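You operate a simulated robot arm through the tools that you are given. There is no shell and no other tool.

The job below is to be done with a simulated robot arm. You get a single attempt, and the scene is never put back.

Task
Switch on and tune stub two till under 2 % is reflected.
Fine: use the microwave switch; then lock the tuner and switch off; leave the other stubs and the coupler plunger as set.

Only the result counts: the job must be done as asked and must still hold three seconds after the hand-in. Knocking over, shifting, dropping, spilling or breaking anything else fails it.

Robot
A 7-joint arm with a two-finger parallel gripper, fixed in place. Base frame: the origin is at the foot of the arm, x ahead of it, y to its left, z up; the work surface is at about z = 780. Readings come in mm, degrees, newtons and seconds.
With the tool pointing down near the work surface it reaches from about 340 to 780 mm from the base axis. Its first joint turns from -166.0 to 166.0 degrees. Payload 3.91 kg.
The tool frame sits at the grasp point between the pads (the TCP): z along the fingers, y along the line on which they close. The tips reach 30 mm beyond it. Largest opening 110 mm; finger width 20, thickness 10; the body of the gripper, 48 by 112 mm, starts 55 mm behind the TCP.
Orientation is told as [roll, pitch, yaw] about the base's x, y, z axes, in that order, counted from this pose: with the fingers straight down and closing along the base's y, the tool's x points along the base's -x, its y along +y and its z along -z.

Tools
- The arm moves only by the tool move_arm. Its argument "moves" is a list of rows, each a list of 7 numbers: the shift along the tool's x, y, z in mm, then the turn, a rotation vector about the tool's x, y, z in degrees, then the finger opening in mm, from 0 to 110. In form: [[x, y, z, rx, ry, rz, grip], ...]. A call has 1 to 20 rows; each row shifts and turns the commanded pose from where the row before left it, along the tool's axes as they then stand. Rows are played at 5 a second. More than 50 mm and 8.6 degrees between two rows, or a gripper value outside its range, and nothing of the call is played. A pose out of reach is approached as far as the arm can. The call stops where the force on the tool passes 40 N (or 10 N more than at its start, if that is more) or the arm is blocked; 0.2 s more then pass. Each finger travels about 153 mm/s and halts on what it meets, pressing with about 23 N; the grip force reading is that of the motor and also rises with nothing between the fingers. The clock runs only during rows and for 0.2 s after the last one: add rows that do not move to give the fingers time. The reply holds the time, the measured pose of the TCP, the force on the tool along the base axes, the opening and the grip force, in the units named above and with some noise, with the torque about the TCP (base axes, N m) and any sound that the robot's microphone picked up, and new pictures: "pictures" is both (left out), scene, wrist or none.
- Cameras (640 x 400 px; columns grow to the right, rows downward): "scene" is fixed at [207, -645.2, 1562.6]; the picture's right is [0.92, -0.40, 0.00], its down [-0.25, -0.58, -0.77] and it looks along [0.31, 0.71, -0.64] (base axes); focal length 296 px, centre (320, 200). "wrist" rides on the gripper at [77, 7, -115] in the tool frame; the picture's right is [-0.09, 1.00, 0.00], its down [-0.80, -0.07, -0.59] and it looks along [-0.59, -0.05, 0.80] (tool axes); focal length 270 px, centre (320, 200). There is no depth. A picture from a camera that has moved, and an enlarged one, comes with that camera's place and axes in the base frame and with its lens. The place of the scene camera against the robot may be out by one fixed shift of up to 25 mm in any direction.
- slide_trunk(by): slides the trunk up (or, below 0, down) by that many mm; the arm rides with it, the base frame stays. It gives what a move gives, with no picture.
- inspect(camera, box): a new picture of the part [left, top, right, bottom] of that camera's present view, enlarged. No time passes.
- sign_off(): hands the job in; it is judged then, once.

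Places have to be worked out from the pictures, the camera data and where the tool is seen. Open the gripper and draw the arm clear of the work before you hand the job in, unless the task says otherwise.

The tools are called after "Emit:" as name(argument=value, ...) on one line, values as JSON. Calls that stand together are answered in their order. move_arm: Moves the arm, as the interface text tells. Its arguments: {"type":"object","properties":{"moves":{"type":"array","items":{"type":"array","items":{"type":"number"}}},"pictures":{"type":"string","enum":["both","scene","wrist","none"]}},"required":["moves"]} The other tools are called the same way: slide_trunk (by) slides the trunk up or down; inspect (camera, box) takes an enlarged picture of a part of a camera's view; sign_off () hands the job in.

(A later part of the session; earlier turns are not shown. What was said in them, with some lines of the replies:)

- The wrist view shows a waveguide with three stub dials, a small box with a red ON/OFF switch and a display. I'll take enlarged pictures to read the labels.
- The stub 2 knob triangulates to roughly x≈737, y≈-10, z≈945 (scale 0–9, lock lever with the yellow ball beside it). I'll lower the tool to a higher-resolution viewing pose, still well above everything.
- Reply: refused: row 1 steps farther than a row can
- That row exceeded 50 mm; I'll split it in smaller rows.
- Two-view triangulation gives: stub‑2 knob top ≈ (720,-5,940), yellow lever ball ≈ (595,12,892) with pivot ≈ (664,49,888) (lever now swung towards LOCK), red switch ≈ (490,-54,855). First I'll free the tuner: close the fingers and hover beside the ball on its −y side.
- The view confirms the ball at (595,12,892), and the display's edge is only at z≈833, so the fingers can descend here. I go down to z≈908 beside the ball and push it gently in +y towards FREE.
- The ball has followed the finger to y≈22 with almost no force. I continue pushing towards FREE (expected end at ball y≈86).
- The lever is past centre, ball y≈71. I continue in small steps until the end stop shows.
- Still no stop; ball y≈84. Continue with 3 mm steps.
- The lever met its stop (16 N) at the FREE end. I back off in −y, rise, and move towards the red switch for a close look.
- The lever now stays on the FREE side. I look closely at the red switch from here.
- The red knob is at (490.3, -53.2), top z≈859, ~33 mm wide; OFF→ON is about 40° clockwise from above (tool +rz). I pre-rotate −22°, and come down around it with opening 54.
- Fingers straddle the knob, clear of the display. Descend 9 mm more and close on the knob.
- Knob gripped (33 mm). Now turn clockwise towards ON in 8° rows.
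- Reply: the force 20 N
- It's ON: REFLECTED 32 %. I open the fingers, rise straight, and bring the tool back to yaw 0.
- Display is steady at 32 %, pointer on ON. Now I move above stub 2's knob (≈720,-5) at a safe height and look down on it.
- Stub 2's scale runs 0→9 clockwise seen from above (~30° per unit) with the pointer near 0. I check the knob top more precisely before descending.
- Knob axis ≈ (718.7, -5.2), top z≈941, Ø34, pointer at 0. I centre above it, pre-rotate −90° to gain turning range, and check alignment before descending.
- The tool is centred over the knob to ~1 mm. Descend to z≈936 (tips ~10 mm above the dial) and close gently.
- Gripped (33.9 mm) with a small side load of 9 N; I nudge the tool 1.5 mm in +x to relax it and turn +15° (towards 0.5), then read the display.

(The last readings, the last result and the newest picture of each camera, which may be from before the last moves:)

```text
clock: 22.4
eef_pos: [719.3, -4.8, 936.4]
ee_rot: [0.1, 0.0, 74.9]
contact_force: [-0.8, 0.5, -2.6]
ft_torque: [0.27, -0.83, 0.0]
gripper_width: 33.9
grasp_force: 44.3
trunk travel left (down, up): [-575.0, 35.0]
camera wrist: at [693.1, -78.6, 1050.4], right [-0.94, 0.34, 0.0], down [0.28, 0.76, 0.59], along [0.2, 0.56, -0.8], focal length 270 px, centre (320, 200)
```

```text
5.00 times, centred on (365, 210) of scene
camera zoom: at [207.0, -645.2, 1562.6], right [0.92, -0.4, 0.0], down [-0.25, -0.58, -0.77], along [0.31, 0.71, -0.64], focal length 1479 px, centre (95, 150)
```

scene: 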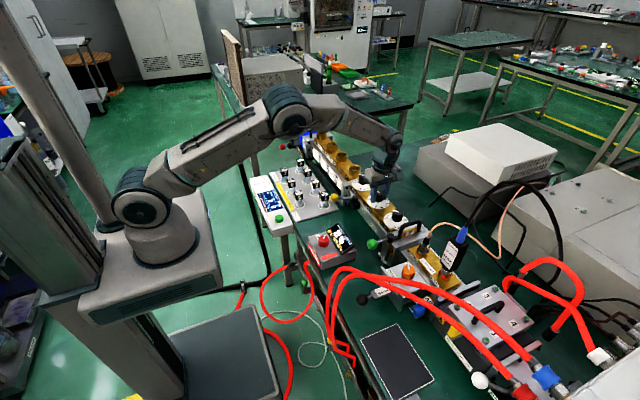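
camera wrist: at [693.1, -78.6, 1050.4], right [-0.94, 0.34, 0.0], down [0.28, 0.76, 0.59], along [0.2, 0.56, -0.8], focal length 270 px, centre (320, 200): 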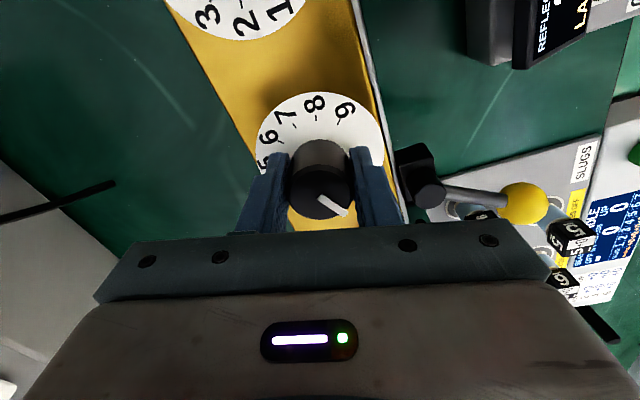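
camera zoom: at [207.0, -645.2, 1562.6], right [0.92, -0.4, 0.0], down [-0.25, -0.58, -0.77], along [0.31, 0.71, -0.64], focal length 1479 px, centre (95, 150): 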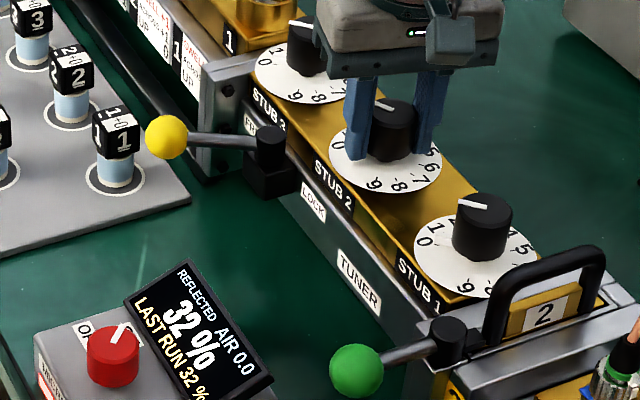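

Knob turned with the gripper; still 32 %. Next +15°.

Emit:
move_arm(moves=[[0, 0, 0, 0, 0, 7.5, 25], [0, 0, 0, 0, 0, 7.5, 25], [0, 0, 0, 0, 0, 0, 25]], pictures="none")

Emit:
inspect(camera="scene", box=[310, 170, 420, 250])

```text
clock: 23.2
eef_pos: [720.4, -5.5, 936.0]
ee_rot: [0.1, 0.0, 60.1]
contact_force: [-6.7, 1.2, -6.3]
ft_torque: [0.43, -1.12, -0.01]
gripper_width: 33.7
grasp_force: 44.9
trunk travel left (down, up): [-575.0, 35.0]
```

```text
5.00 times, centred on (365, 210) of scene
camera zoom: at [207.0, -645.2, 1562.6], right [0.92, -0.4, 0.0], down [-0.25, -0.58, -0.77], along [0.31, 0.71, -0.64], focal length 1479 px, centre (95, 150)
```

zoom: 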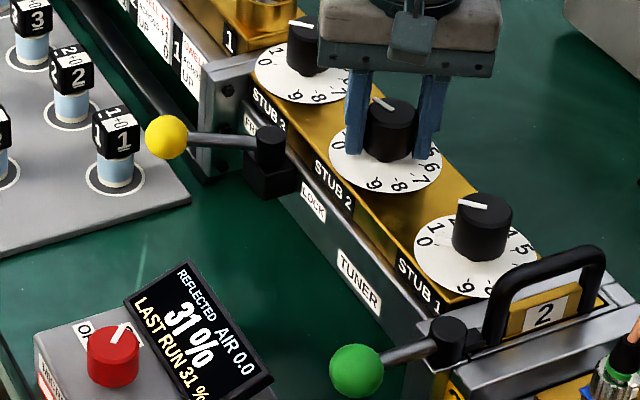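

31 % now—decreasing. I relax the slight side load by ~1 mm and continue +30° in this direction.

Emit:
move_arm(moves=[[0.5, 0.9, 0, 0, 0, 0, 25], [0, 0, 0, 0, 0, 7.5, 25], [0, 0, 0, 0, 0, 7.5, 25], [0, 0, 0, 0, 0, 0, 25]], pictures="none")

Emit:
inspect(camera="scene", box=[310, 170, 420, 250])

```text
clock: 24.2
eef_pos: [718.9, -5.2, 936.6]
ee_rot: [0.0, 0.0, 45.0]
contact_force: [-0.3, 0.8, -5.8]
ft_torque: [-0.45, -0.38, -0.01]
gripper_width: 33.6
grasp_force: 45.0
trunk travel left (down, up): [-575.0, 35.0]
```

```text
5.00 times, centred on (365, 210) of scene
camera zoom: at [207.0, -645.2, 1562.6], right [0.92, -0.4, 0.0], down [-0.25, -0.58, -0.77], along [0.31, 0.71, -0.64], focal length 1479 px, centre (95, 150)
```

zoom: 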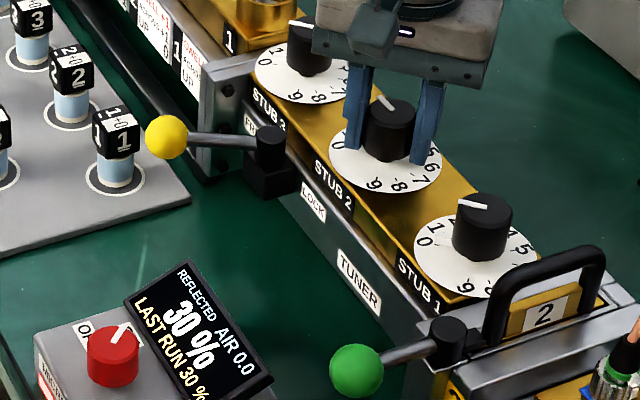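

30 % at ≈1.5, falling. Continue +22.5°.

Emit:
move_arm(moves=[[0, 0, 0, 0, 0, 7.5, 25], [0, 0, 0, 0, 0, 7.5, 25], [0, 0, 0, 0, 0, 7.5, 25], [0, 0, 0, 0, 0, 0, 25]], pictures="none")

Emit:
inspect(camera="scene", box=[310, 170, 420, 250])

```text
clock: 25.2
eef_pos: [720.1, -5.4, 936.5]
ee_rot: [0.0, 0.0, 22.4]
contact_force: [0.6, 2.2, -1.4]
ft_torque: [-0.53, 0.27, 0.0]
gripper_width: 33.8
grasp_force: 45.2
trunk travel left (down, up): [-575.0, 35.0]
```

```text
5.00 times, centred on (365, 210) of scene
camera zoom: at [207.0, -645.2, 1562.6], right [0.92, -0.4, 0.0], down [-0.25, -0.58, -0.77], along [0.31, 0.71, -0.64], focal length 1479 px, centre (95, 150)
```

zoom: 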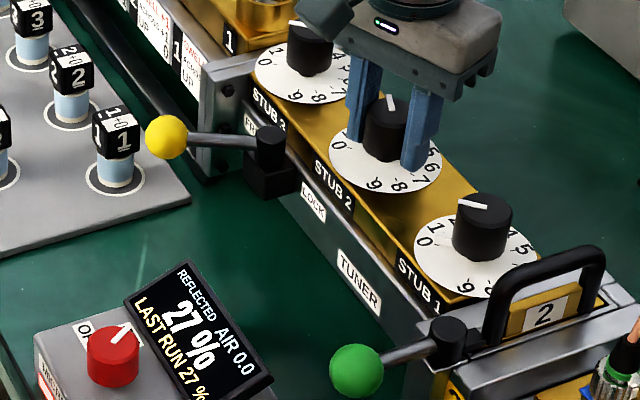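

27 % at ≈2.25. Keep going +22.5°.

Emit:
move_arm(moves=[[0, 0, 0, 0, 0, 7.5, 25], [0, 0, 0, 0, 0, 7.5, 25], [0, 0, 0, 0, 0, 7.5, 25], [0, 0, 0, 0, 0, 0, 25]], pictures="none")

Emit:
inspect(camera="scene", box=[310, 170, 420, 250])

```text
clock: 26.2
eef_pos: [719.1, -4.2, 937.2]
ee_rot: [0.0, -0.1, 0.0]
contact_force: [2.8, 1.8, 1.2]
ft_torque: [-0.12, 0.32, -0.01]
gripper_width: 33.7
grasp_force: 44.9
trunk travel left (down, up): [-575.0, 35.0]
```

```text
5.00 times, centred on (365, 210) of scene
camera zoom: at [207.0, -645.2, 1562.6], right [0.92, -0.4, 0.0], down [-0.25, -0.58, -0.77], along [0.31, 0.71, -0.64], focal length 1479 px, centre (95, 150)
```

zoom: 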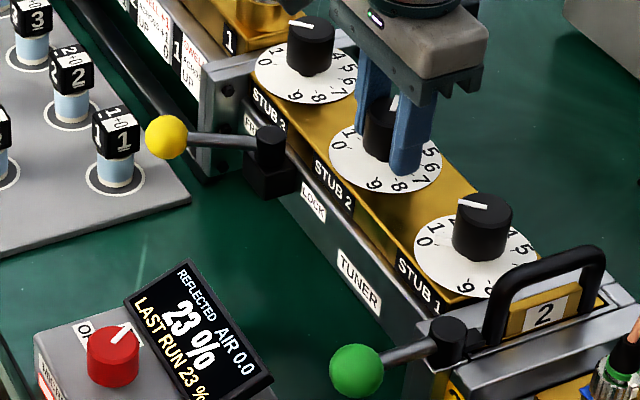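

23 % at ≈3.0, accelerating downward. Continue +15°.

Emit:
move_arm(moves=[[0, 0, 0, 0, 0, 7.5, 25], [0, 0, 0, 0, 0, 7.5, 25], [0, 0, 0, 0, 0, 0, 25]], pictures="none")

Emit:
inspect(camera="scene", box=[310, 170, 420, 250])

```text
clock: 27.0
eef_pos: [719.9, -3.8, 935.5]
ee_rot: [0.0, 0.0, -15.0]
contact_force: [1.8, 0.4, 0.0]
ft_torque: [0.45, -0.49, -0.01]
gripper_width: 33.9
grasp_force: 44.9
trunk travel left (down, up): [-575.0, 35.0]
```

```text
5.00 times, centred on (365, 210) of scene
camera zoom: at [207.0, -645.2, 1562.6], right [0.92, -0.4, 0.0], down [-0.25, -0.58, -0.77], along [0.31, 0.71, -0.64], focal length 1479 px, centre (95, 150)
```

zoom: 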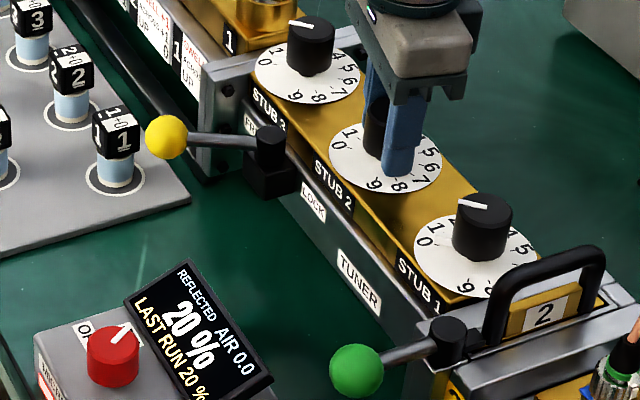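

20 % at ≈3.5. Continue +15°.

Emit:
move_arm(moves=[[0, 0, 0, 0, 0, 7.5, 25], [0, 0, 0, 0, 0, 7.5, 25], [0, 0, 0, 0, 0, 0, 25]], pictures="none")

Emit:
inspect(camera="scene", box=[310, 170, 420, 250])

```text
clock: 27.8
eef_pos: [718.6, -5.1, 936.8]
ee_rot: [-0.1, 0.0, -30.0]
contact_force: [3.2, 1.7, -0.8]
ft_torque: [0.38, -0.7, 0.02]
gripper_width: 33.9
grasp_force: 44.4
trunk travel left (down, up): [-575.0, 35.0]
```

```text
5.00 times, centred on (365, 210) of scene
camera zoom: at [207.0, -645.2, 1562.6], right [0.92, -0.4, 0.0], down [-0.25, -0.58, -0.77], along [0.31, 0.71, -0.64], focal length 1479 px, centre (95, 150)
```

zoom: 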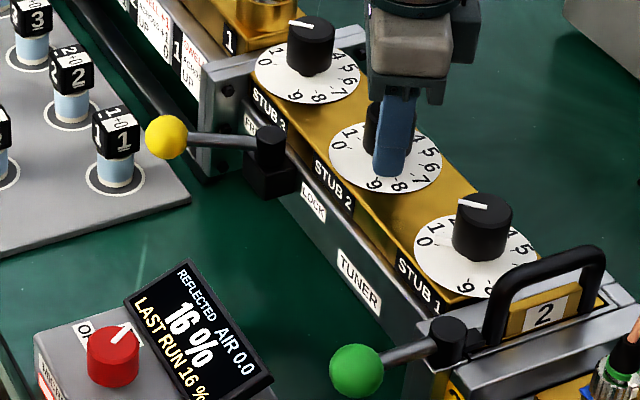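

16 % at ≈4.0. Continue +15°.

Emit:
move_arm(moves=[[0, 0, 0, 0, 0, 7.5, 25], [0, 0, 0, 0, 0, 7.5, 25], [0, 0, 0, 0, 0, 0, 25]], pictures="none")

Emit:
inspect(camera="scene", box=[310, 170, 420, 250])

```text
clock: 28.6
eef_pos: [719.9, -5.1, 936.0]
ee_rot: [0.0, 0.0, -45.0]
contact_force: [7.1, 3.1, 3.7]
ft_torque: [0.84, 0.29, 0.0]
gripper_width: 33.8
grasp_force: 44.6
trunk travel left (down, up): [-575.0, 35.0]
```

```text
5.00 times, centred on (365, 210) of scene
camera zoom: at [207.0, -645.2, 1562.6], right [0.92, -0.4, 0.0], down [-0.25, -0.58, -0.77], along [0.31, 0.71, -0.64], focal length 1479 px, centre (95, 150)
```

zoom: 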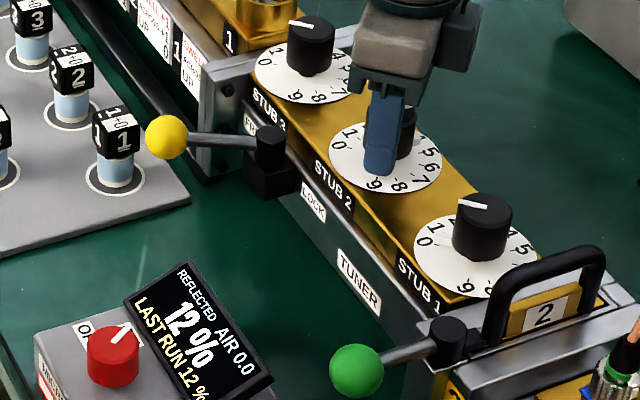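

12 % at ≈4.5. Relax the side load by 1 mm along the finger axis and continue +15°.

Emit:
move_arm(moves=[[-0.4, 1, 0, 0, 0, 0, 25], [0, 0, 0, 0, 0, 7.5, 25], [0, 0, 0, 0, 0, 7.5, 25], [0, 0, 0, 0, 0, 0, 25]], pictures="none")

Emit:
inspect(camera="scene", box=[310, 170, 420, 250])

```text
clock: 29.6
eef_pos: [718.9, -4.8, 936.4]
ee_rot: [0.0, 0.0, -59.9]
contact_force: [3.5, 1.6, 3.3]
ft_torque: [0.33, -0.62, 0.04]
gripper_width: 33.8
grasp_force: 45.2
trunk travel left (down, up): [-575.0, 35.0]
```

```text
5.00 times, centred on (365, 210) of scene
camera zoom: at [207.0, -645.2, 1562.6], right [0.92, -0.4, 0.0], down [-0.25, -0.58, -0.77], along [0.31, 0.71, -0.64], focal length 1479 px, centre (95, 150)
```

zoom: 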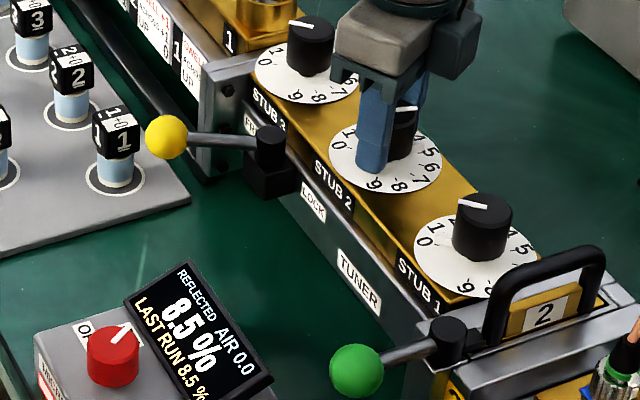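

8.5 % at ≈5.0. Continue +10°.

Emit:
move_arm(moves=[[0, 0, 0, 0, 0, 5, 25], [0, 0, 0, 0, 0, 5, 25], [0, 0, 0, 0, 0, 0, 25]], pictures="none")

Emit:
inspect(camera="scene", box=[310, 170, 420, 250])

```text
clock: 30.4
eef_pos: [720.4, -4.8, 936.1]
ee_rot: [0.0, 0.0, -70.0]
contact_force: [-0.5, 2.3, 2.8]
ft_torque: [0.26, -0.72, 0.0]
gripper_width: 33.7
grasp_force: 44.6
trunk travel left (down, up): [-575.0, 35.0]
```

```text
5.00 times, centred on (365, 210) of scene
camera zoom: at [207.0, -645.2, 1562.6], right [0.92, -0.4, 0.0], down [-0.25, -0.58, -0.77], along [0.31, 0.71, -0.64], focal length 1479 px, centre (95, 150)
```

zoom: 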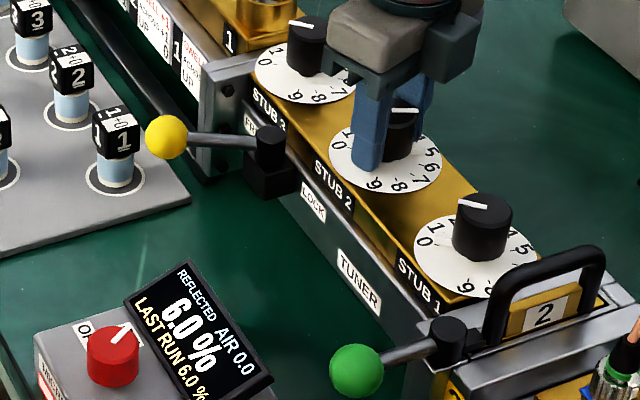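

6.0 %. Continue +10°.

Emit:
move_arm(moves=[[0, 0, 0, 0, 0, 5, 25], [0, 0, 0, 0, 0, 5, 25], [0, 0, 0, 0, 0, 0, 25]], pictures="none")

Emit:
inspect(camera="scene", box=[310, 170, 420, 250])

```text
clock: 31.2
eef_pos: [719.5, -4.2, 937.1]
ee_rot: [0.1, 0.0, -80.0]
contact_force: [-0.1, 2.5, 2.2]
ft_torque: [0.24, -0.65, -0.03]
gripper_width: 33.8
grasp_force: 45.1
trunk travel left (down, up): [-575.0, 35.0]
```

```text
5.00 times, centred on (365, 210) of scene
camera zoom: at [207.0, -645.2, 1562.6], right [0.92, -0.4, 0.0], down [-0.25, -0.58, -0.77], along [0.31, 0.71, -0.64], focal length 1479 px, centre (95, 150)
```

zoom: 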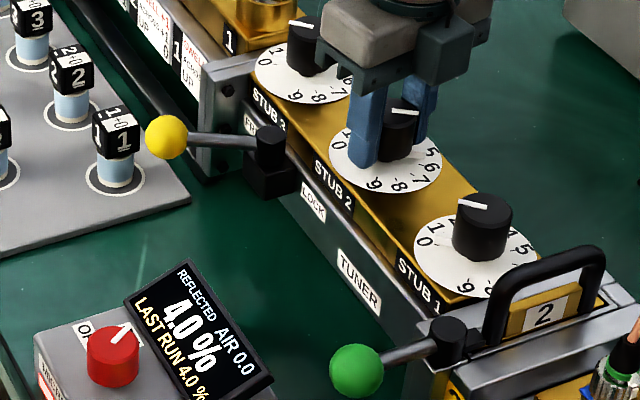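

4.0 %. Continue +10°.

Emit:
move_arm(moves=[[0, 0, 0, 0, 0, 5, 25], [0, 0, 0, 0, 0, 5, 25], [0, 0, 0, 0, 0, 0, 25]], pictures="none")

Emit:
inspect(camera="scene", box=[310, 170, 420, 250])

```text
clock: 32.0
eef_pos: [718.6, -3.8, 935.7]
ee_rot: [0.0, 0.1, -89.9]
contact_force: [-1.7, 3.5, -0.3]
ft_torque: [0.22, -0.77, -0.02]
gripper_width: 33.8
grasp_force: 44.9
trunk travel left (down, up): [-575.0, 35.0]
```

```text
5.00 times, centred on (365, 210) of scene
camera zoom: at [207.0, -645.2, 1562.6], right [0.92, -0.4, 0.0], down [-0.25, -0.58, -0.77], along [0.31, 0.71, -0.64], focal length 1479 px, centre (95, 150)
```

zoom: 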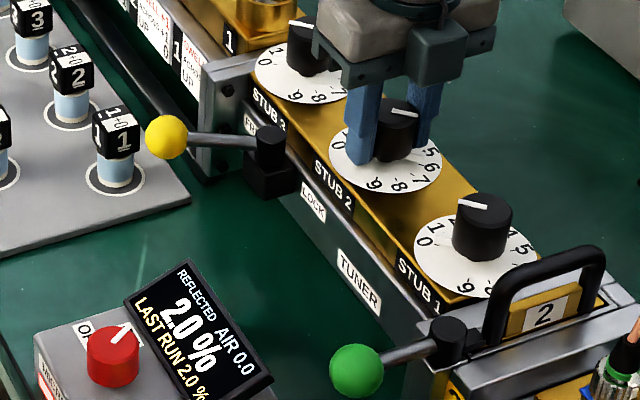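

2.0 % at ≈6.0. Continue +5° steps to get near the minimum.

Emit:
move_arm(moves=[[0, 0, 0, 0, 0, 3, 25], [0, 0, 0, 0, 0, 3, 25], [0, 0, 0, 0, 0, 0, 25]], pictures="none")

Emit:
inspect(camera="scene", box=[310, 170, 420, 250])

```text
clock: 32.8
eef_pos: [721.6, -4.1, 936.6]
ee_rot: [0.0, -0.1, -96.1]
contact_force: [-1.8, 2.4, -1.3]
ft_torque: [0.13, -0.79, -0.02]
gripper_width: 33.6
grasp_force: 44.6
trunk travel left (down, up): [-575.0, 35.0]
```

```text
5.00 times, centred on (365, 210) of scene
camera zoom: at [207.0, -645.2, 1562.6], right [0.92, -0.4, 0.0], down [-0.25, -0.58, -0.77], along [0.31, 0.71, -0.64], focal length 1479 px, centre (95, 150)
```

zoom: 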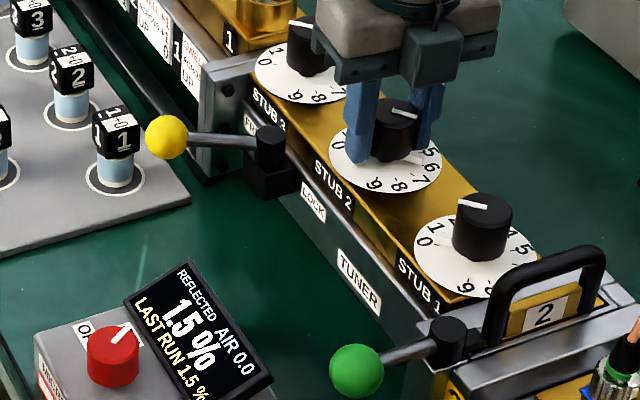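

1.5 %. A little further for margin: +6°.

Emit:
move_arm(moves=[[0, 0, 0, 0, 0, 3, 25], [0, 0, 0, 0, 0, 3, 25], [0, 0, 0, 0, 0, 0, 25]], pictures="none")

Emit:
inspect(camera="scene", box=[310, 170, 420, 250])

```text
clock: 33.6
eef_pos: [721.0, -4.3, 936.4]
ee_rot: [-0.1, 0.0, -101.9]
contact_force: [-2.0, 0.2, -3.1]
ft_torque: [-0.25, -0.8, 0.01]
gripper_width: 33.7
grasp_force: 44.7
trunk travel left (down, up): [-575.0, 35.0]
```

```text
5.00 times, centred on (365, 210) of scene
camera zoom: at [207.0, -645.2, 1562.6], right [0.92, -0.4, 0.0], down [-0.25, -0.58, -0.77], along [0.31, 0.71, -0.64], focal length 1479 px, centre (95, 150)
```

zoom: 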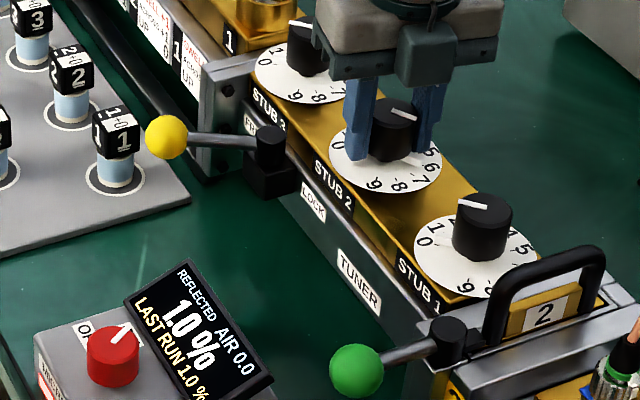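

1.0 %. One more +5° to locate the minimum.

Emit:
move_arm(moves=[[0, 0, 0, 0, 0, 2.5, 25], [0, 0, 0, 0, 0, 2.5, 25], [0, 0, 0, 0, 0, 0, 25]], pictures="none")

Emit:
inspect(camera="scene", box=[310, 170, 420, 250])

```text
clock: 34.4
eef_pos: [719.1, -4.4, 935.4]
ee_rot: [0.0, 0.0, -107.0]
contact_force: [-1.8, 0.7, -4.5]
ft_torque: [0.05, -0.76, 0.01]
gripper_width: 33.7
grasp_force: 45.4
trunk travel left (down, up): [-575.0, 35.0]
```

```text
5.00 times, centred on (365, 210) of scene
camera zoom: at [207.0, -645.2, 1562.6], right [0.92, -0.4, 0.0], down [-0.25, -0.58, -0.77], along [0.31, 0.71, -0.64], focal length 1479 px, centre (95, 150)
```

zoom: 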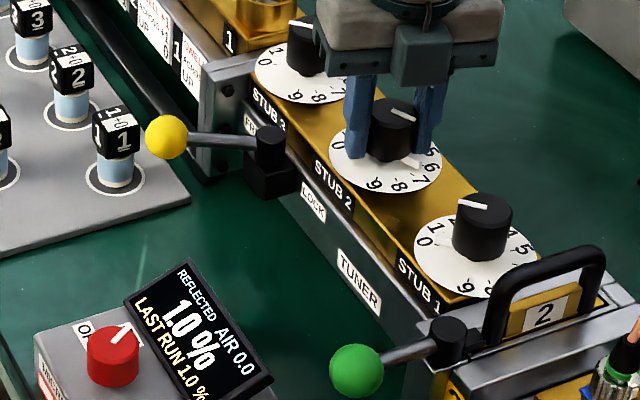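

Still 1.0 % – the minimum lies about between these two positions. I turn back 2° to sit at its centre, then release and rise.

Emit:
move_arm(moves=[[0, 0, 0, 0, 0, -2, 25], [0, 0, 0, 0, 0, 0, 25], [0, 0, 0, 0, 0, 0, 45], [0, 0, 0, 0, 0, 0, 64], [0, 0, -20, 0, 0, 0, 64], [0, 0, -30, 0, 0, 0, 64], [0, 0, -30, 0, 0, 0, 64], [0, 0, 0, 0, 0, 0, 64]], pictures="both")

Emit:
inspect(camera="scene", box=[310, 170, 420, 250])

```text
clock: 36.2
eef_pos: [719.9, -4.6, 1015.3]
ee_rot: [0.0, 0.0, -104.9]
contact_force: [0.2, -0.3, 0.6]
ft_torque: [0.0, 0.02, -0.02]
gripper_width: 64.2
grasp_force: 0.1
trunk travel left (down, up): [-575.0, 35.0]
camera wrist: at [745.4, 67.3, 1130.3], right [0.94, -0.34, 0.0], down [-0.27, -0.76, 0.59], along [-0.2, -0.56, -0.8], focal length 270 px, centre (320, 200)
```

scene: 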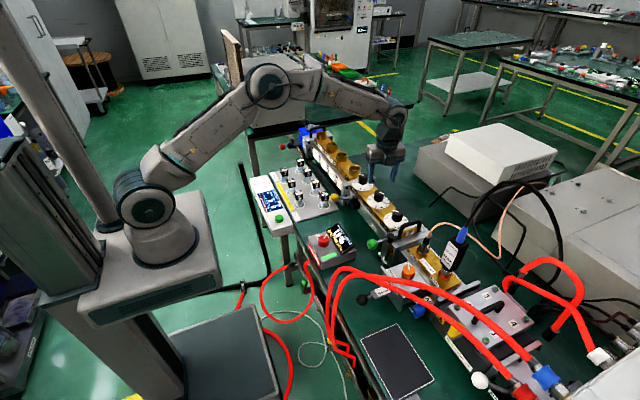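
wrist: 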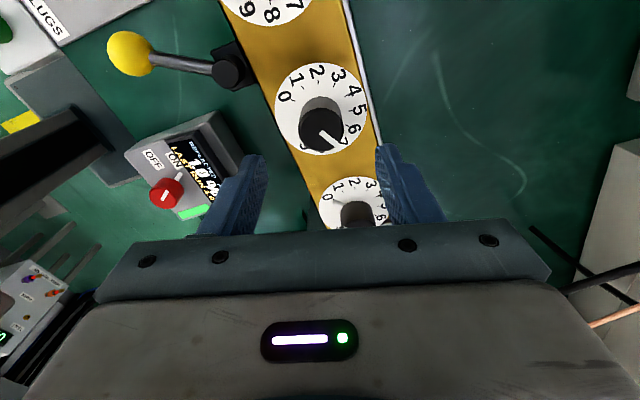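

```text
5.00 times, centred on (365, 210) of scene
camera zoom: at [207.0, -645.2, 1562.6], right [0.92, -0.4, 0.0], down [-0.25, -0.58, -0.77], along [0.31, 0.71, -0.64], focal length 1479 px, centre (95, 150)
```

zoom: 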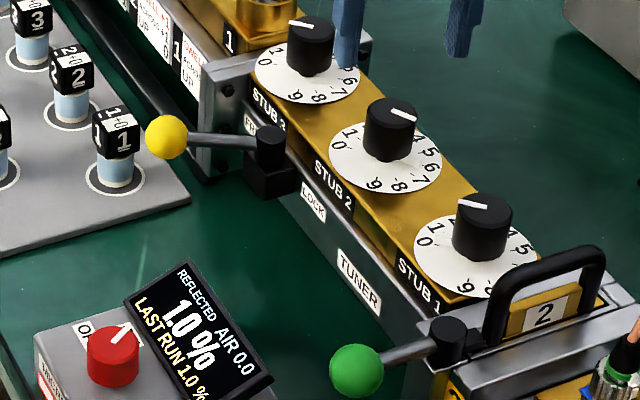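

The indicator turned green and the reading holds at 1.0 % with the knob released. I rotate the tool back to yaw 0 and go, fingers closed, to the +y side of the yellow ball (ball ≈ (595,87,892)).

Emit:
move_arm(moves=[[0, 0, 0, 0, 0, -8.1, 64], [0, 0, 0, 0, 0, -8.1, 64], [0, 0, 0, 0, 0, -8.1, 64], [0, 0, 0, 0, 0, -8.1, 64], [0, 0, 0, 0, 0, -8.1, 64], [0, 0, 0, 0, 0, -8.1, 64], [0, 0, 0, 0, 0, -8.1, 64], [0, 0, 0, 0, 0, -8.1, 64], [0, 0, 0, 0, 0, -8.1, 64], [0, 0, 0, 0, 0, -8.1, 64], [0, 0, 0, 0, 0, -8.1, 64], [0, 0, 0, 0, 0, -8.1, 64], [0, 0, 0, 0, 0, -7.8, 40], [32, 33, 0, 0, 0, 0, 0], [32, 33, 0, 0, 0, 0, 0], [32, 33, 0, 0, 0, 0, 0], [32, 33, 0, 0, 0, 0, 0], [0, 0, 0, 0, 0, 0, 0]], pictures="both")

Emit:
inspect(camera="scene", box=[310, 170, 420, 250])

```text
clock: 40.0
eef_pos: [591.9, 127.5, 1016.9]
ee_rot: [0.0, 0.0, 0.0]
contact_force: [-0.6, -0.8, -0.4]
ft_torque: [0.01, 0.01, -0.01]
gripper_width: 0.3
grasp_force: 23.2
trunk travel left (down, up): [-575.0, 35.0]
camera wrist: at [514.6, 133.5, 1130.7], right [0.09, 1.0, 0.0], down [0.8, -0.07, 0.59], along [0.59, -0.05, -0.8], focal length 270 px, centre (320, 200)
```

scene: 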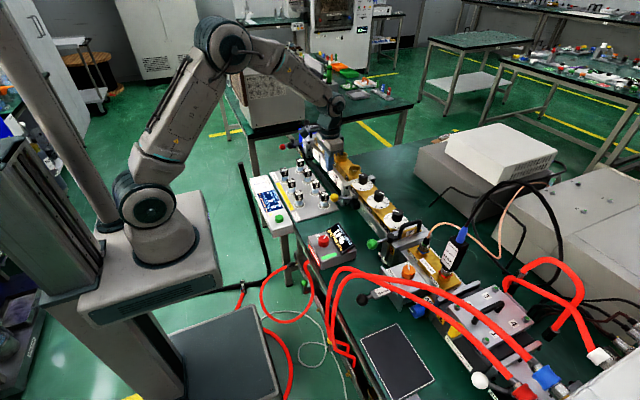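
wrist: 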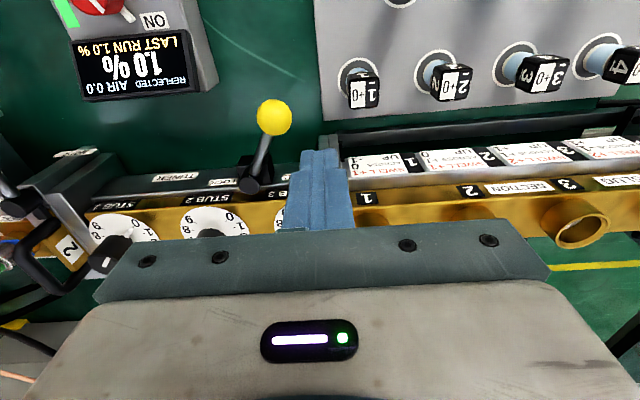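

```text
5.00 times, centred on (365, 210) of scene
camera zoom: at [207.0, -645.2, 1562.6], right [0.92, -0.4, 0.0], down [-0.25, -0.58, -0.77], along [0.31, 0.71, -0.64], focal length 1479 px, centre (95, 150)
```

zoom: 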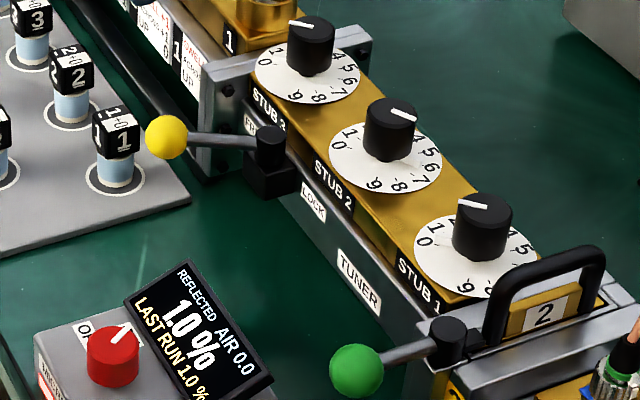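

Ball confirmed at (594.6, 85.3). Descend on its +y side and push in −y.

Emit:
move_arm(moves=[[0, 0, 45, 0, 0, 0, 0], [0, 0, 45, 0, 0, 0, 0], [0, 0, 18, 0, 0, 0, 0], [0, -8, 0, 0, 0, 0, 0], [0, -8, 0, 0, 0, 0, 0], [0, -7, 0, 0, 0, 0, 0], [0, -7, 0, 0, 0, 0, 0], [0, -7, 0, 0, 0, 0, 0], [0, -7, 0, 0, 0, 0, 0], [0, -7, 0, 0, 0, 0, 0], [0, -7, 0, 0, 0, 0, 0], [0, -7, 0, 0, 0, 0, 0], [0, 0, 0, 0, 0, 0, 0]], pictures="both")

Emit:
inspect(camera="scene", box=[310, 170, 420, 250])

```text
clock: 42.8
eef_pos: [591.4, 61.7, 908.6]
ee_rot: [0.1, 0.0, 0.1]
contact_force: [0.0, -0.2, -0.1]
ft_torque: [0.0, 0.0, -0.02]
gripper_width: 0.0
grasp_force: 23.4
trunk travel left (down, up): [-575.0, 35.0]
camera wrist: at [514.4, 67.9, 1022.7], right [0.09, 1.0, 0.0], down [0.8, -0.07, 0.59], along [0.59, -0.05, -0.8], focal length 270 px, centre (320, 200)
```

scene: 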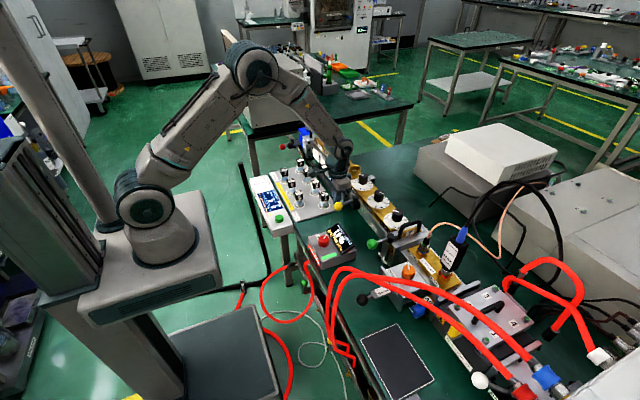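
wrist: 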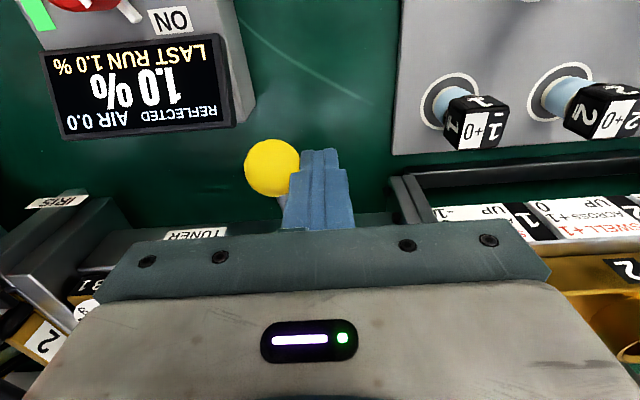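

```text
5.00 times, centred on (365, 210) of scene
camera zoom: at [207.0, -645.2, 1562.6], right [0.92, -0.4, 0.0], down [-0.25, -0.58, -0.77], along [0.31, 0.71, -0.64], focal length 1479 px, centre (95, 150)
```

zoom: 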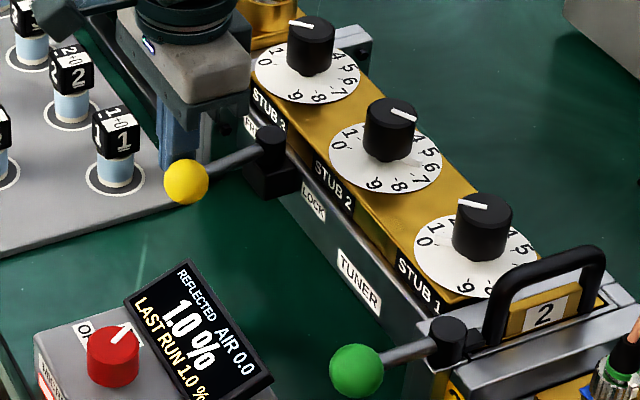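

The ball follows the finger (now y≈36). Continue in −y in small steps until the LOCK stop.

Emit:
move_arm(moves=[[0, -5, 0, 0, 0, 0, 0], [0, -5, 0, 0, 0, 0, 0], [0, -5, 0, 0, 0, 0, 0], [0, -4, 0, 0, 0, 0, 0], [0, -3, 0, 0, 0, 0, 0], [0, -3, 0, 0, 0, 0, 0], [0, -3, 0, 0, 0, 0, 0], [0, 0, 0, 0, 0, 0, 0]], pictures="both")

Emit:
inspect(camera="scene", box=[310, 170, 420, 250])

```text
clock: 44.6
eef_pos: [592.3, 35.8, 908.1]
ee_rot: [0.0, 0.0, 0.1]
contact_force: [0.8, 13.8, 0.9]
ft_torque: [0.23, -0.02, 0.07]
gripper_width: 0.0
grasp_force: 23.2
trunk travel left (down, up): [-575.0, 35.0]
camera wrist: at [514.7, 42.6, 1022.6], right [0.09, 1.0, 0.0], down [0.8, -0.07, 0.59], along [0.59, -0.05, -0.8], focal length 270 px, centre (320, 200)
```

scene: 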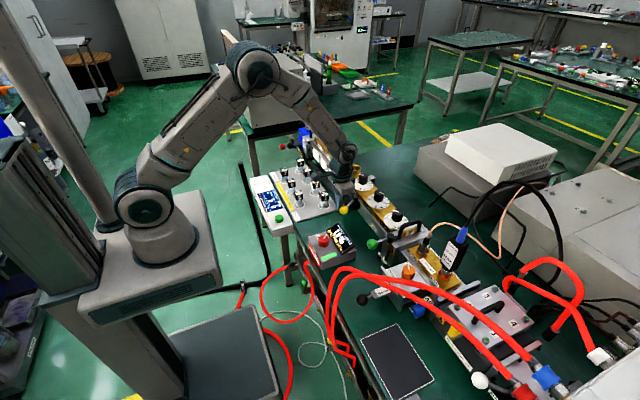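
wrist: 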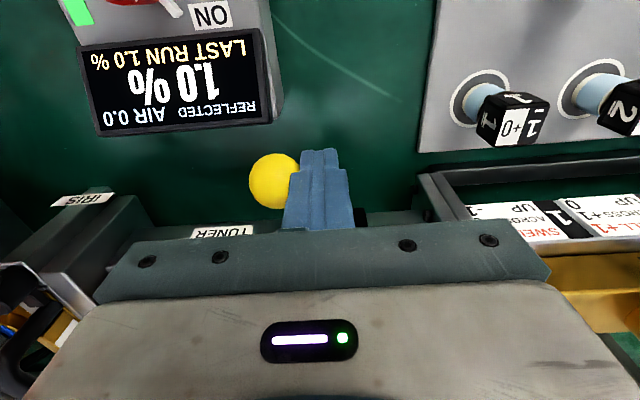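

```text
5.00 times, centred on (365, 210) of scene
camera zoom: at [207.0, -645.2, 1562.6], right [0.92, -0.4, 0.0], down [-0.25, -0.58, -0.77], along [0.31, 0.71, -0.64], focal length 1479 px, centre (95, 150)
```

zoom: 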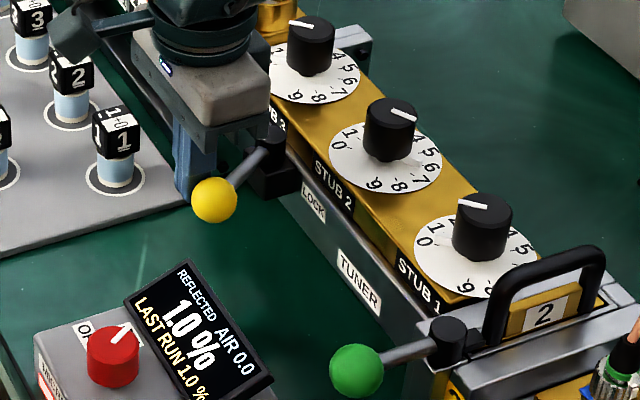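

LOCK stop reached (14 N), reading still 1.0 %. Back off, rise, and head above the red switch, pre-rotating +20° to grip it in the ON position.

Emit:
move_arm(moves=[[0, 15, 0, 0, 0, 0, 0], [0, 0, -45, 0, 0, 0, 0], [0, 0, -50, 0, 0, 0, 0], [34, -35, 0, 0, 0, 0, 30], [34, -35, 0, 0, 0, 0, 54], [34, -34.5, 0, 0, 0, 0, 54], [0, 0, 15, 0, 0, 7, 54], [0, 0, 30, 0, 0, 7, 54], [0, 0, 30, 0, 0, 6, 54], [0, 0, 0, 0, 0, 0, 54]], pictures="both")

Emit:
inspect(camera="scene", box=[310, 170, 420, 250])

```text
clock: 46.8
eef_pos: [490.7, -55.3, 928.2]
ee_rot: [0.0, -0.1, -20.0]
contact_force: [0.2, 0.0, -0.4]
ft_torque: [-0.01, 0.0, 0.01]
gripper_width: 54.1
grasp_force: 0.1
trunk travel left (down, up): [-575.0, 35.0]
camera wrist: at [419.8, -23.3, 1042.7], right [0.42, 0.91, 0.0], down [0.73, -0.34, 0.59], along [0.54, -0.25, -0.8], focal length 270 px, centre (320, 200)
```

scene: 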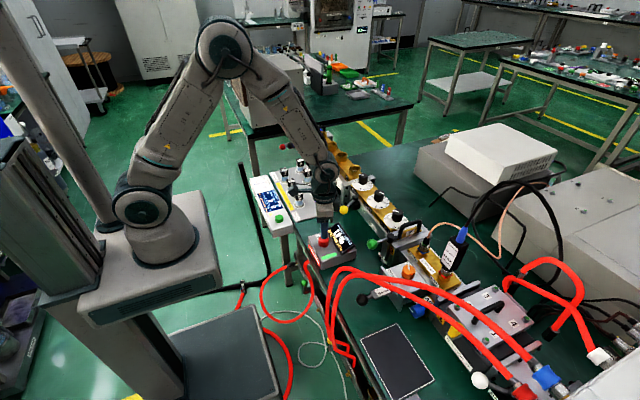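
wrist: 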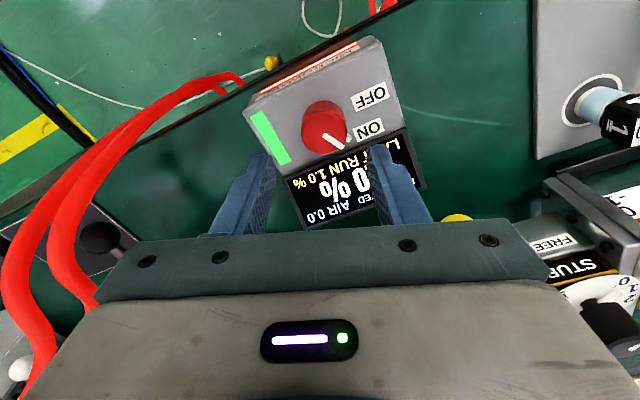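

```text
5.00 times, centred on (365, 210) of scene
camera zoom: at [207.0, -645.2, 1562.6], right [0.92, -0.4, 0.0], down [-0.25, -0.58, -0.77], along [0.31, 0.71, -0.64], focal length 1479 px, centre (95, 150)
```

zoom: 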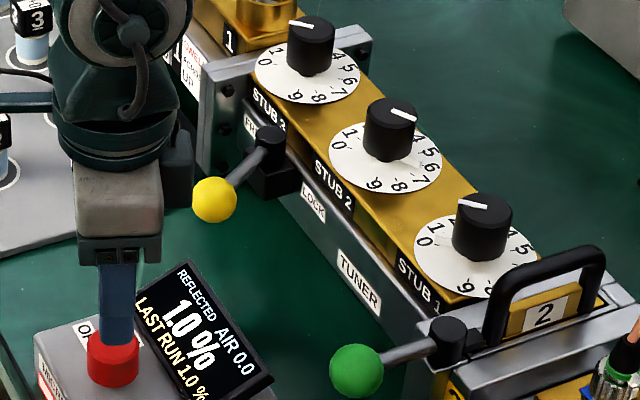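

Lock holds, 1.0 % shown. Now descend around the red knob with a small +y correction and close.

Emit:
move_arm(moves=[[1.1, 1.7, 30, 0, 0, 0, 54], [0, 0, 24, 0, 0, 0, 54], [0, 0, 0, 0, 0, 0, 40], [0, 0, 0, 0, 0, 0, 20], [0, 0, 0, 0, 0, 0, 20], [0, 0, 0, 0, 0, 0, 20]], pictures="wrist")

Emit:
inspect(camera="scene", box=[290, 180, 400, 260])

```text
clock: 48.2
eef_pos: [490.9, -52.3, 874.2]
ee_rot: [0.0, 0.1, -19.9]
contact_force: [-0.2, 0.1, -2.7]
ft_torque: [-0.09, -0.8, 0.05]
gripper_width: 33.3
grasp_force: 45.3
trunk travel left (down, up): [-575.0, 35.0]
camera wrist: at [419.9, -20.4, 988.6], right [0.42, 0.91, 0.0], down [0.73, -0.34, 0.59], along [0.54, -0.25, -0.8], focal length 270 px, centre (320, 200)
```

wrist: 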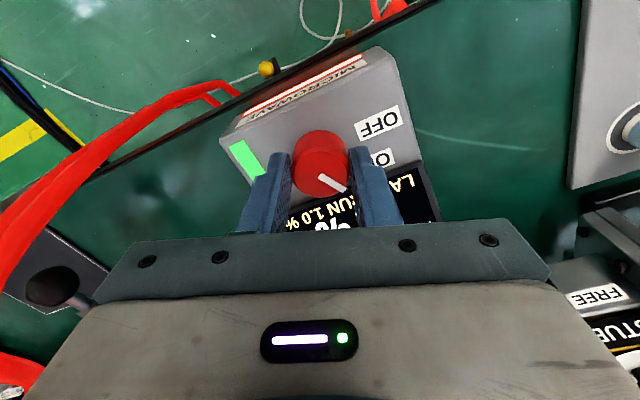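

```text
5.00 times, centred on (345, 220) of scene
camera zoom: at [207.0, -645.2, 1562.6], right [0.92, -0.4, 0.0], down [-0.25, -0.58, -0.77], along [0.31, 0.71, -0.64], focal length 1479 px, centre (195, 100)
```

zoom: 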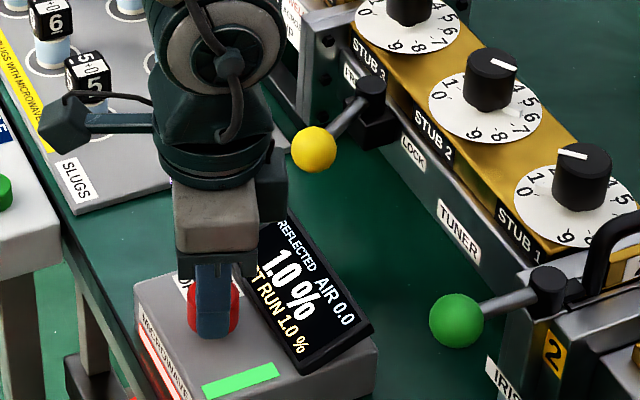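

Gripped with practically no side load. Turn counter-clockwise (−rz) back to OFF, 42° as the pointer was moved.

Emit:
move_arm(moves=[[0, 0, 0, 0, 0, -8, 20], [0, 0, 0, 0, 0, -8, 20], [0, 0, 0, 0, 0, -8, 20], [0, 0, 0, 0, 0, -8, 20], [0, 0, 0, 0, 0, -8, 20], [0, 0, 0, 0, 0, 0, 20]], pictures="wrist")

Emit:
inspect(camera="scene", box=[290, 180, 400, 260])

```text
clock: 49.6
eef_pos: [491.4, -52.8, 874.8]
ee_rot: [0.0, 0.0, 20.1]
contact_force: [3.1, -1.6, 1.0]
ft_torque: [-0.13, 0.11, 0.01]
gripper_width: 33.2
grasp_force: 45.0
trunk travel left (down, up): [-575.0, 35.0]
camera wrist: at [415.3, -74.4, 988.6], right [-0.26, 0.97, 0.0], down [0.78, 0.21, 0.59], along [0.57, 0.15, -0.8], focal length 270 px, centre (320, 200)
```

wrist: 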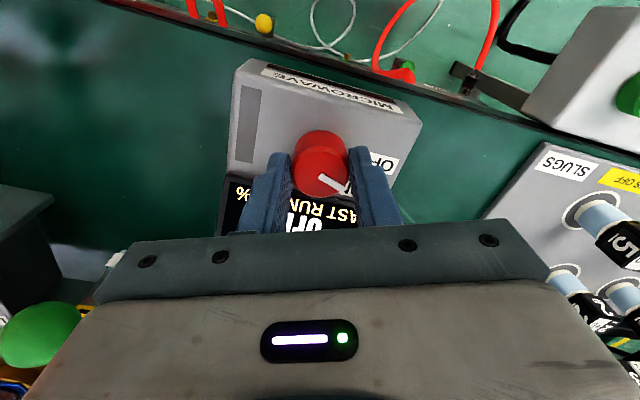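

```text
5.00 times, centred on (345, 220) of scene
camera zoom: at [207.0, -645.2, 1562.6], right [0.92, -0.4, 0.0], down [-0.25, -0.58, -0.77], along [0.31, 0.71, -0.64], focal length 1479 px, centre (195, 100)
```

zoom: 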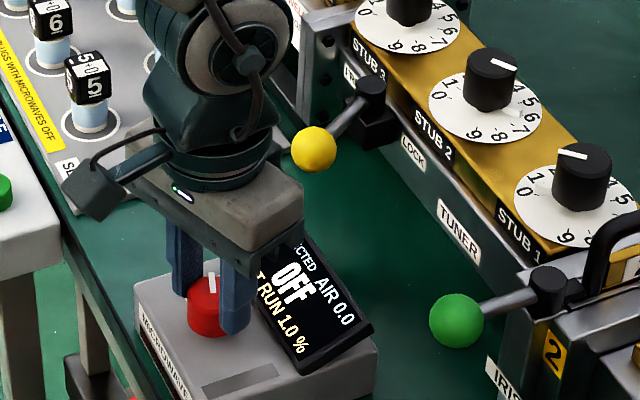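

Display shows OFF, LAST RUN 1.0 %. The pointer is still ~15° short of the OFF mark (it had snapped further at ON), so I turn 14° more.

Emit:
move_arm(moves=[[0, 0, 0, 0, 0, -7, 20], [0, 0, 0, 0, 0, -7, 20], [0, 0, 0, 0, 0, 0, 20]], pictures="wrist")

```text
clock: 50.4
eef_pos: [490.6, -53.5, 874.5]
ee_rot: [0.0, 0.1, 34.1]
contact_force: [6.0, -3.8, 5.5]
ft_torque: [-0.53, 0.16, 0.02]
gripper_width: 33.2
grasp_force: 45.0
trunk travel left (down, up): [-575.0, 35.0]
camera wrist: at [422.4, -92.2, 988.6], right [-0.49, 0.87, 0.0], down [0.7, 0.39, 0.6], along [0.52, 0.29, -0.8], focal length 270 px, centre (320, 200)
```

wrist: 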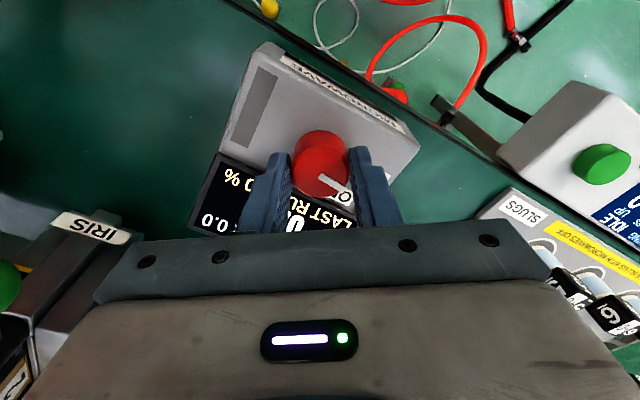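

Release and rise straight up, then swing clear and check everything.

Emit:
move_arm(moves=[[0, 0, 0, 0, 0, 0, 45], [0, 0, 0, 0, 0, 0, 54], [0, 0, -30, 0, 0, 0, 54], [0, 0, -40, 0, 0, 8.5, 54], [0, 0, -45, 0, 0, 8.5, 60], [0, 0, -45, 0, 0, 8.5, 80], [0, 0, -45, 0, 0, 8.5, 100], [0, 0, 0, 0, 0, 0, 100]], pictures="both")

Emit:
inspect(camera="scene", box=[290, 180, 400, 260])

Emit:
inspect(camera="wrist", box=[230, 60, 400, 220])

```text
clock: 52.2
eef_pos: [490.7, -51.3, 1080.7]
ee_rot: [0.0, -0.1, -0.1]
contact_force: [0.4, 0.9, -0.2]
ft_torque: [-0.01, -0.03, 0.0]
gripper_width: 100.2
grasp_force: 0.0
trunk travel left (down, up): [-575.0, 35.0]
camera wrist: at [412.8, -46.0, 1194.3], right [0.09, 1.0, 0.0], down [0.8, -0.07, 0.59], along [0.59, -0.05, -0.8], focal length 270 px, centre (320, 200)
```

scene: 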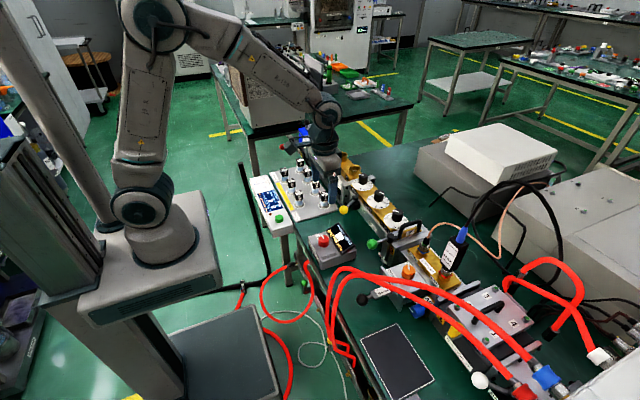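
wrist: 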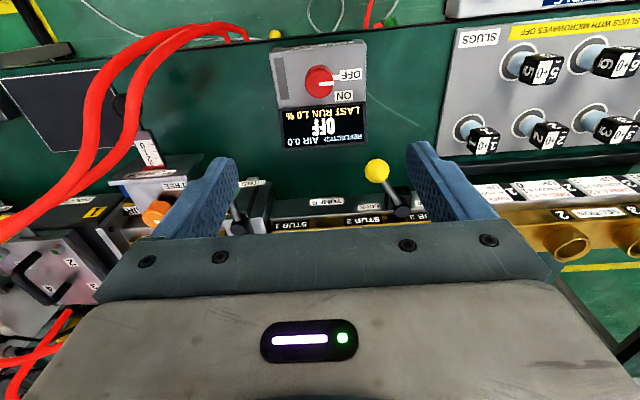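

```text
5.00 times, centred on (345, 220) of scene
camera zoom: at [207.0, -645.2, 1562.6], right [0.92, -0.4, 0.0], down [-0.25, -0.58, -0.77], along [0.31, 0.71, -0.64], focal length 1479 px, centre (195, 100)
```

zoom: 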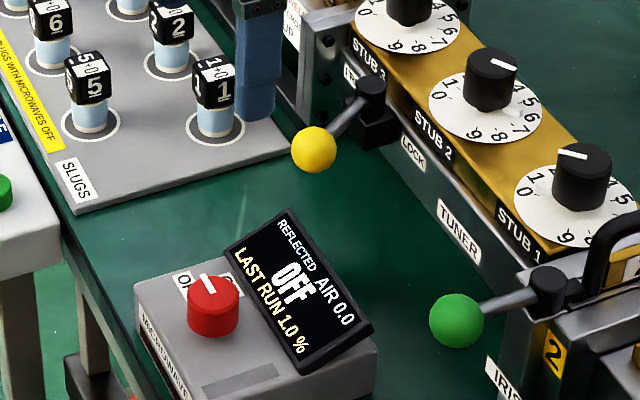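

```text
2.50 times, centred on (315, 140) of wrist
camera zoom: at [412.8, -46.0, 1194.3], right [0.09, 1.0, 0.0], down [0.8, -0.07, 0.59], along [0.59, -0.05, -0.8], focal length 676 px, centre (332, 350)
```

zoom: 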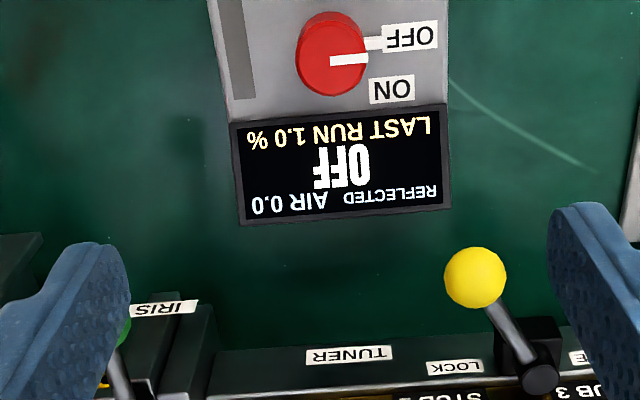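

OFF with the pointer on its mark, LAST RUN 1.0 %, and the lever on LOCK. I raise the arm well clear and wait a few seconds to confirm that it holds.

Emit:
move_arm(moves=[[0, 0, -45, 0, 0, 0, 110], [0, 0, -45, 0, 0, 0, 110], [0, 0, -45, 0, 0, 0, 110], [0, 0, -45, 0, 0, 0, 110], [0, 0, 0, 0, 0, 0, 110], [0, 0, 0, 0, 0, 0, 110], [0, 0, 0, 0, 0, 0, 110], [0, 0, 0, 0, 0, 0, 110], [0, 0, 0, 0, 0, 0, 110], [0, 0, 0, 0, 0, 0, 110], [0, 0, 0, 0, 0, 0, 110], [0, 0, 0, 0, 0, 0, 110]], pictures="both")

Emit:
inspect(camera="scene", box=[290, 160, 420, 260])

```text
clock: 54.8
eef_pos: [490.3, -52.9, 1261.0]
ee_rot: [0.0, 0.0, 0.0]
contact_force: [0.1, -1.6, -0.2]
ft_torque: [-0.01, -0.01, 0.0]
gripper_width: 109.9
grasp_force: 0.0
trunk travel left (down, up): [-575.0, 35.0]
camera wrist: at [413.4, -46.9, 1374.4], right [0.09, 1.0, 0.0], down [0.8, -0.07, 0.59], along [0.59, -0.05, -0.8], focal length 270 px, centre (320, 200)
```

scene: 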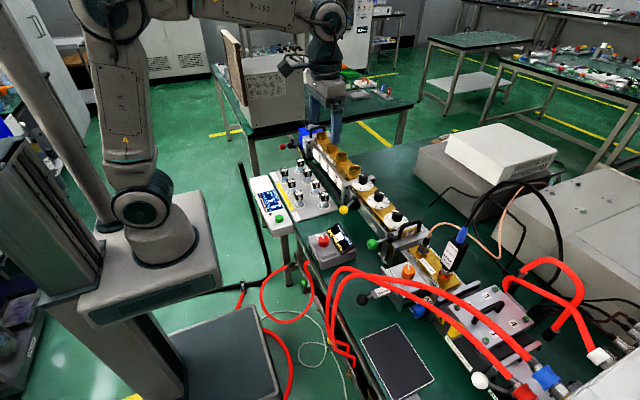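
wrist: 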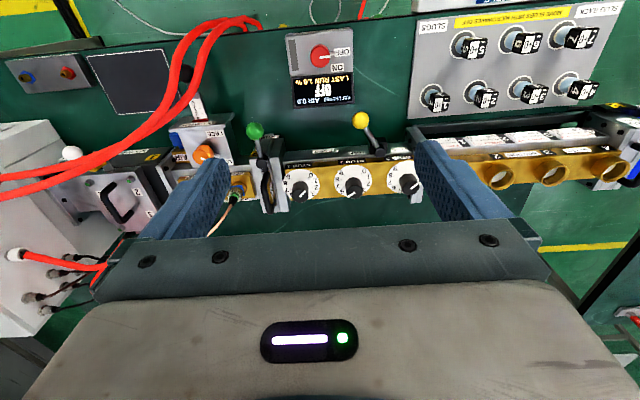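

```text
4.00 times, centred on (355, 210) of scene
camera zoom: at [207.0, -645.2, 1562.6], right [0.92, -0.4, 0.0], down [-0.25, -0.58, -0.77], along [0.31, 0.71, -0.64], focal length 1183 px, centre (180, 160)
```

zoom: 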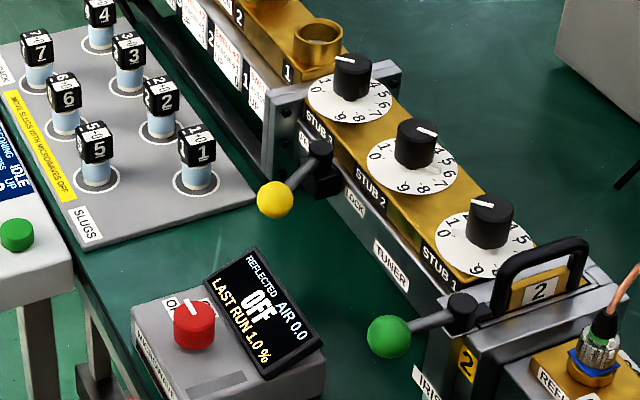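

Everything is stable: switch OFF, last run 1.0 %, tuner on LOCK, stubs 1 and 3 and the coupler plunger untouched, arm clear. Handing in.

Emit:
sign_off()

```text
The job is handed in.
```

Stub two is tuned to 1.0 % reflected, down from 32 % when I first switched on. The tuner is locked and the microwave switch is off.

- **Tuning:** stub two went from 0 to about 6.5 on its scale. 1.0 % was the lowest reading I found, and it held after I let go of the knob and again after locking.
- **Switch:** it is back on its OFF mark, and the display reads OFF with LAST RUN 1.0 %.
- **Lock:** the lever started on LOCK, so I swung it to FREE before tuning. It is now back at its LOCK stop.
- **Left alone:** I did not touch stubs one and three or the coupler plunger, and nothing else in the scene was moved.

The gripper is open and the arm is raised clear. The last picture before hand-in, about two seconds after the arm stopped, showed nothing had changed.
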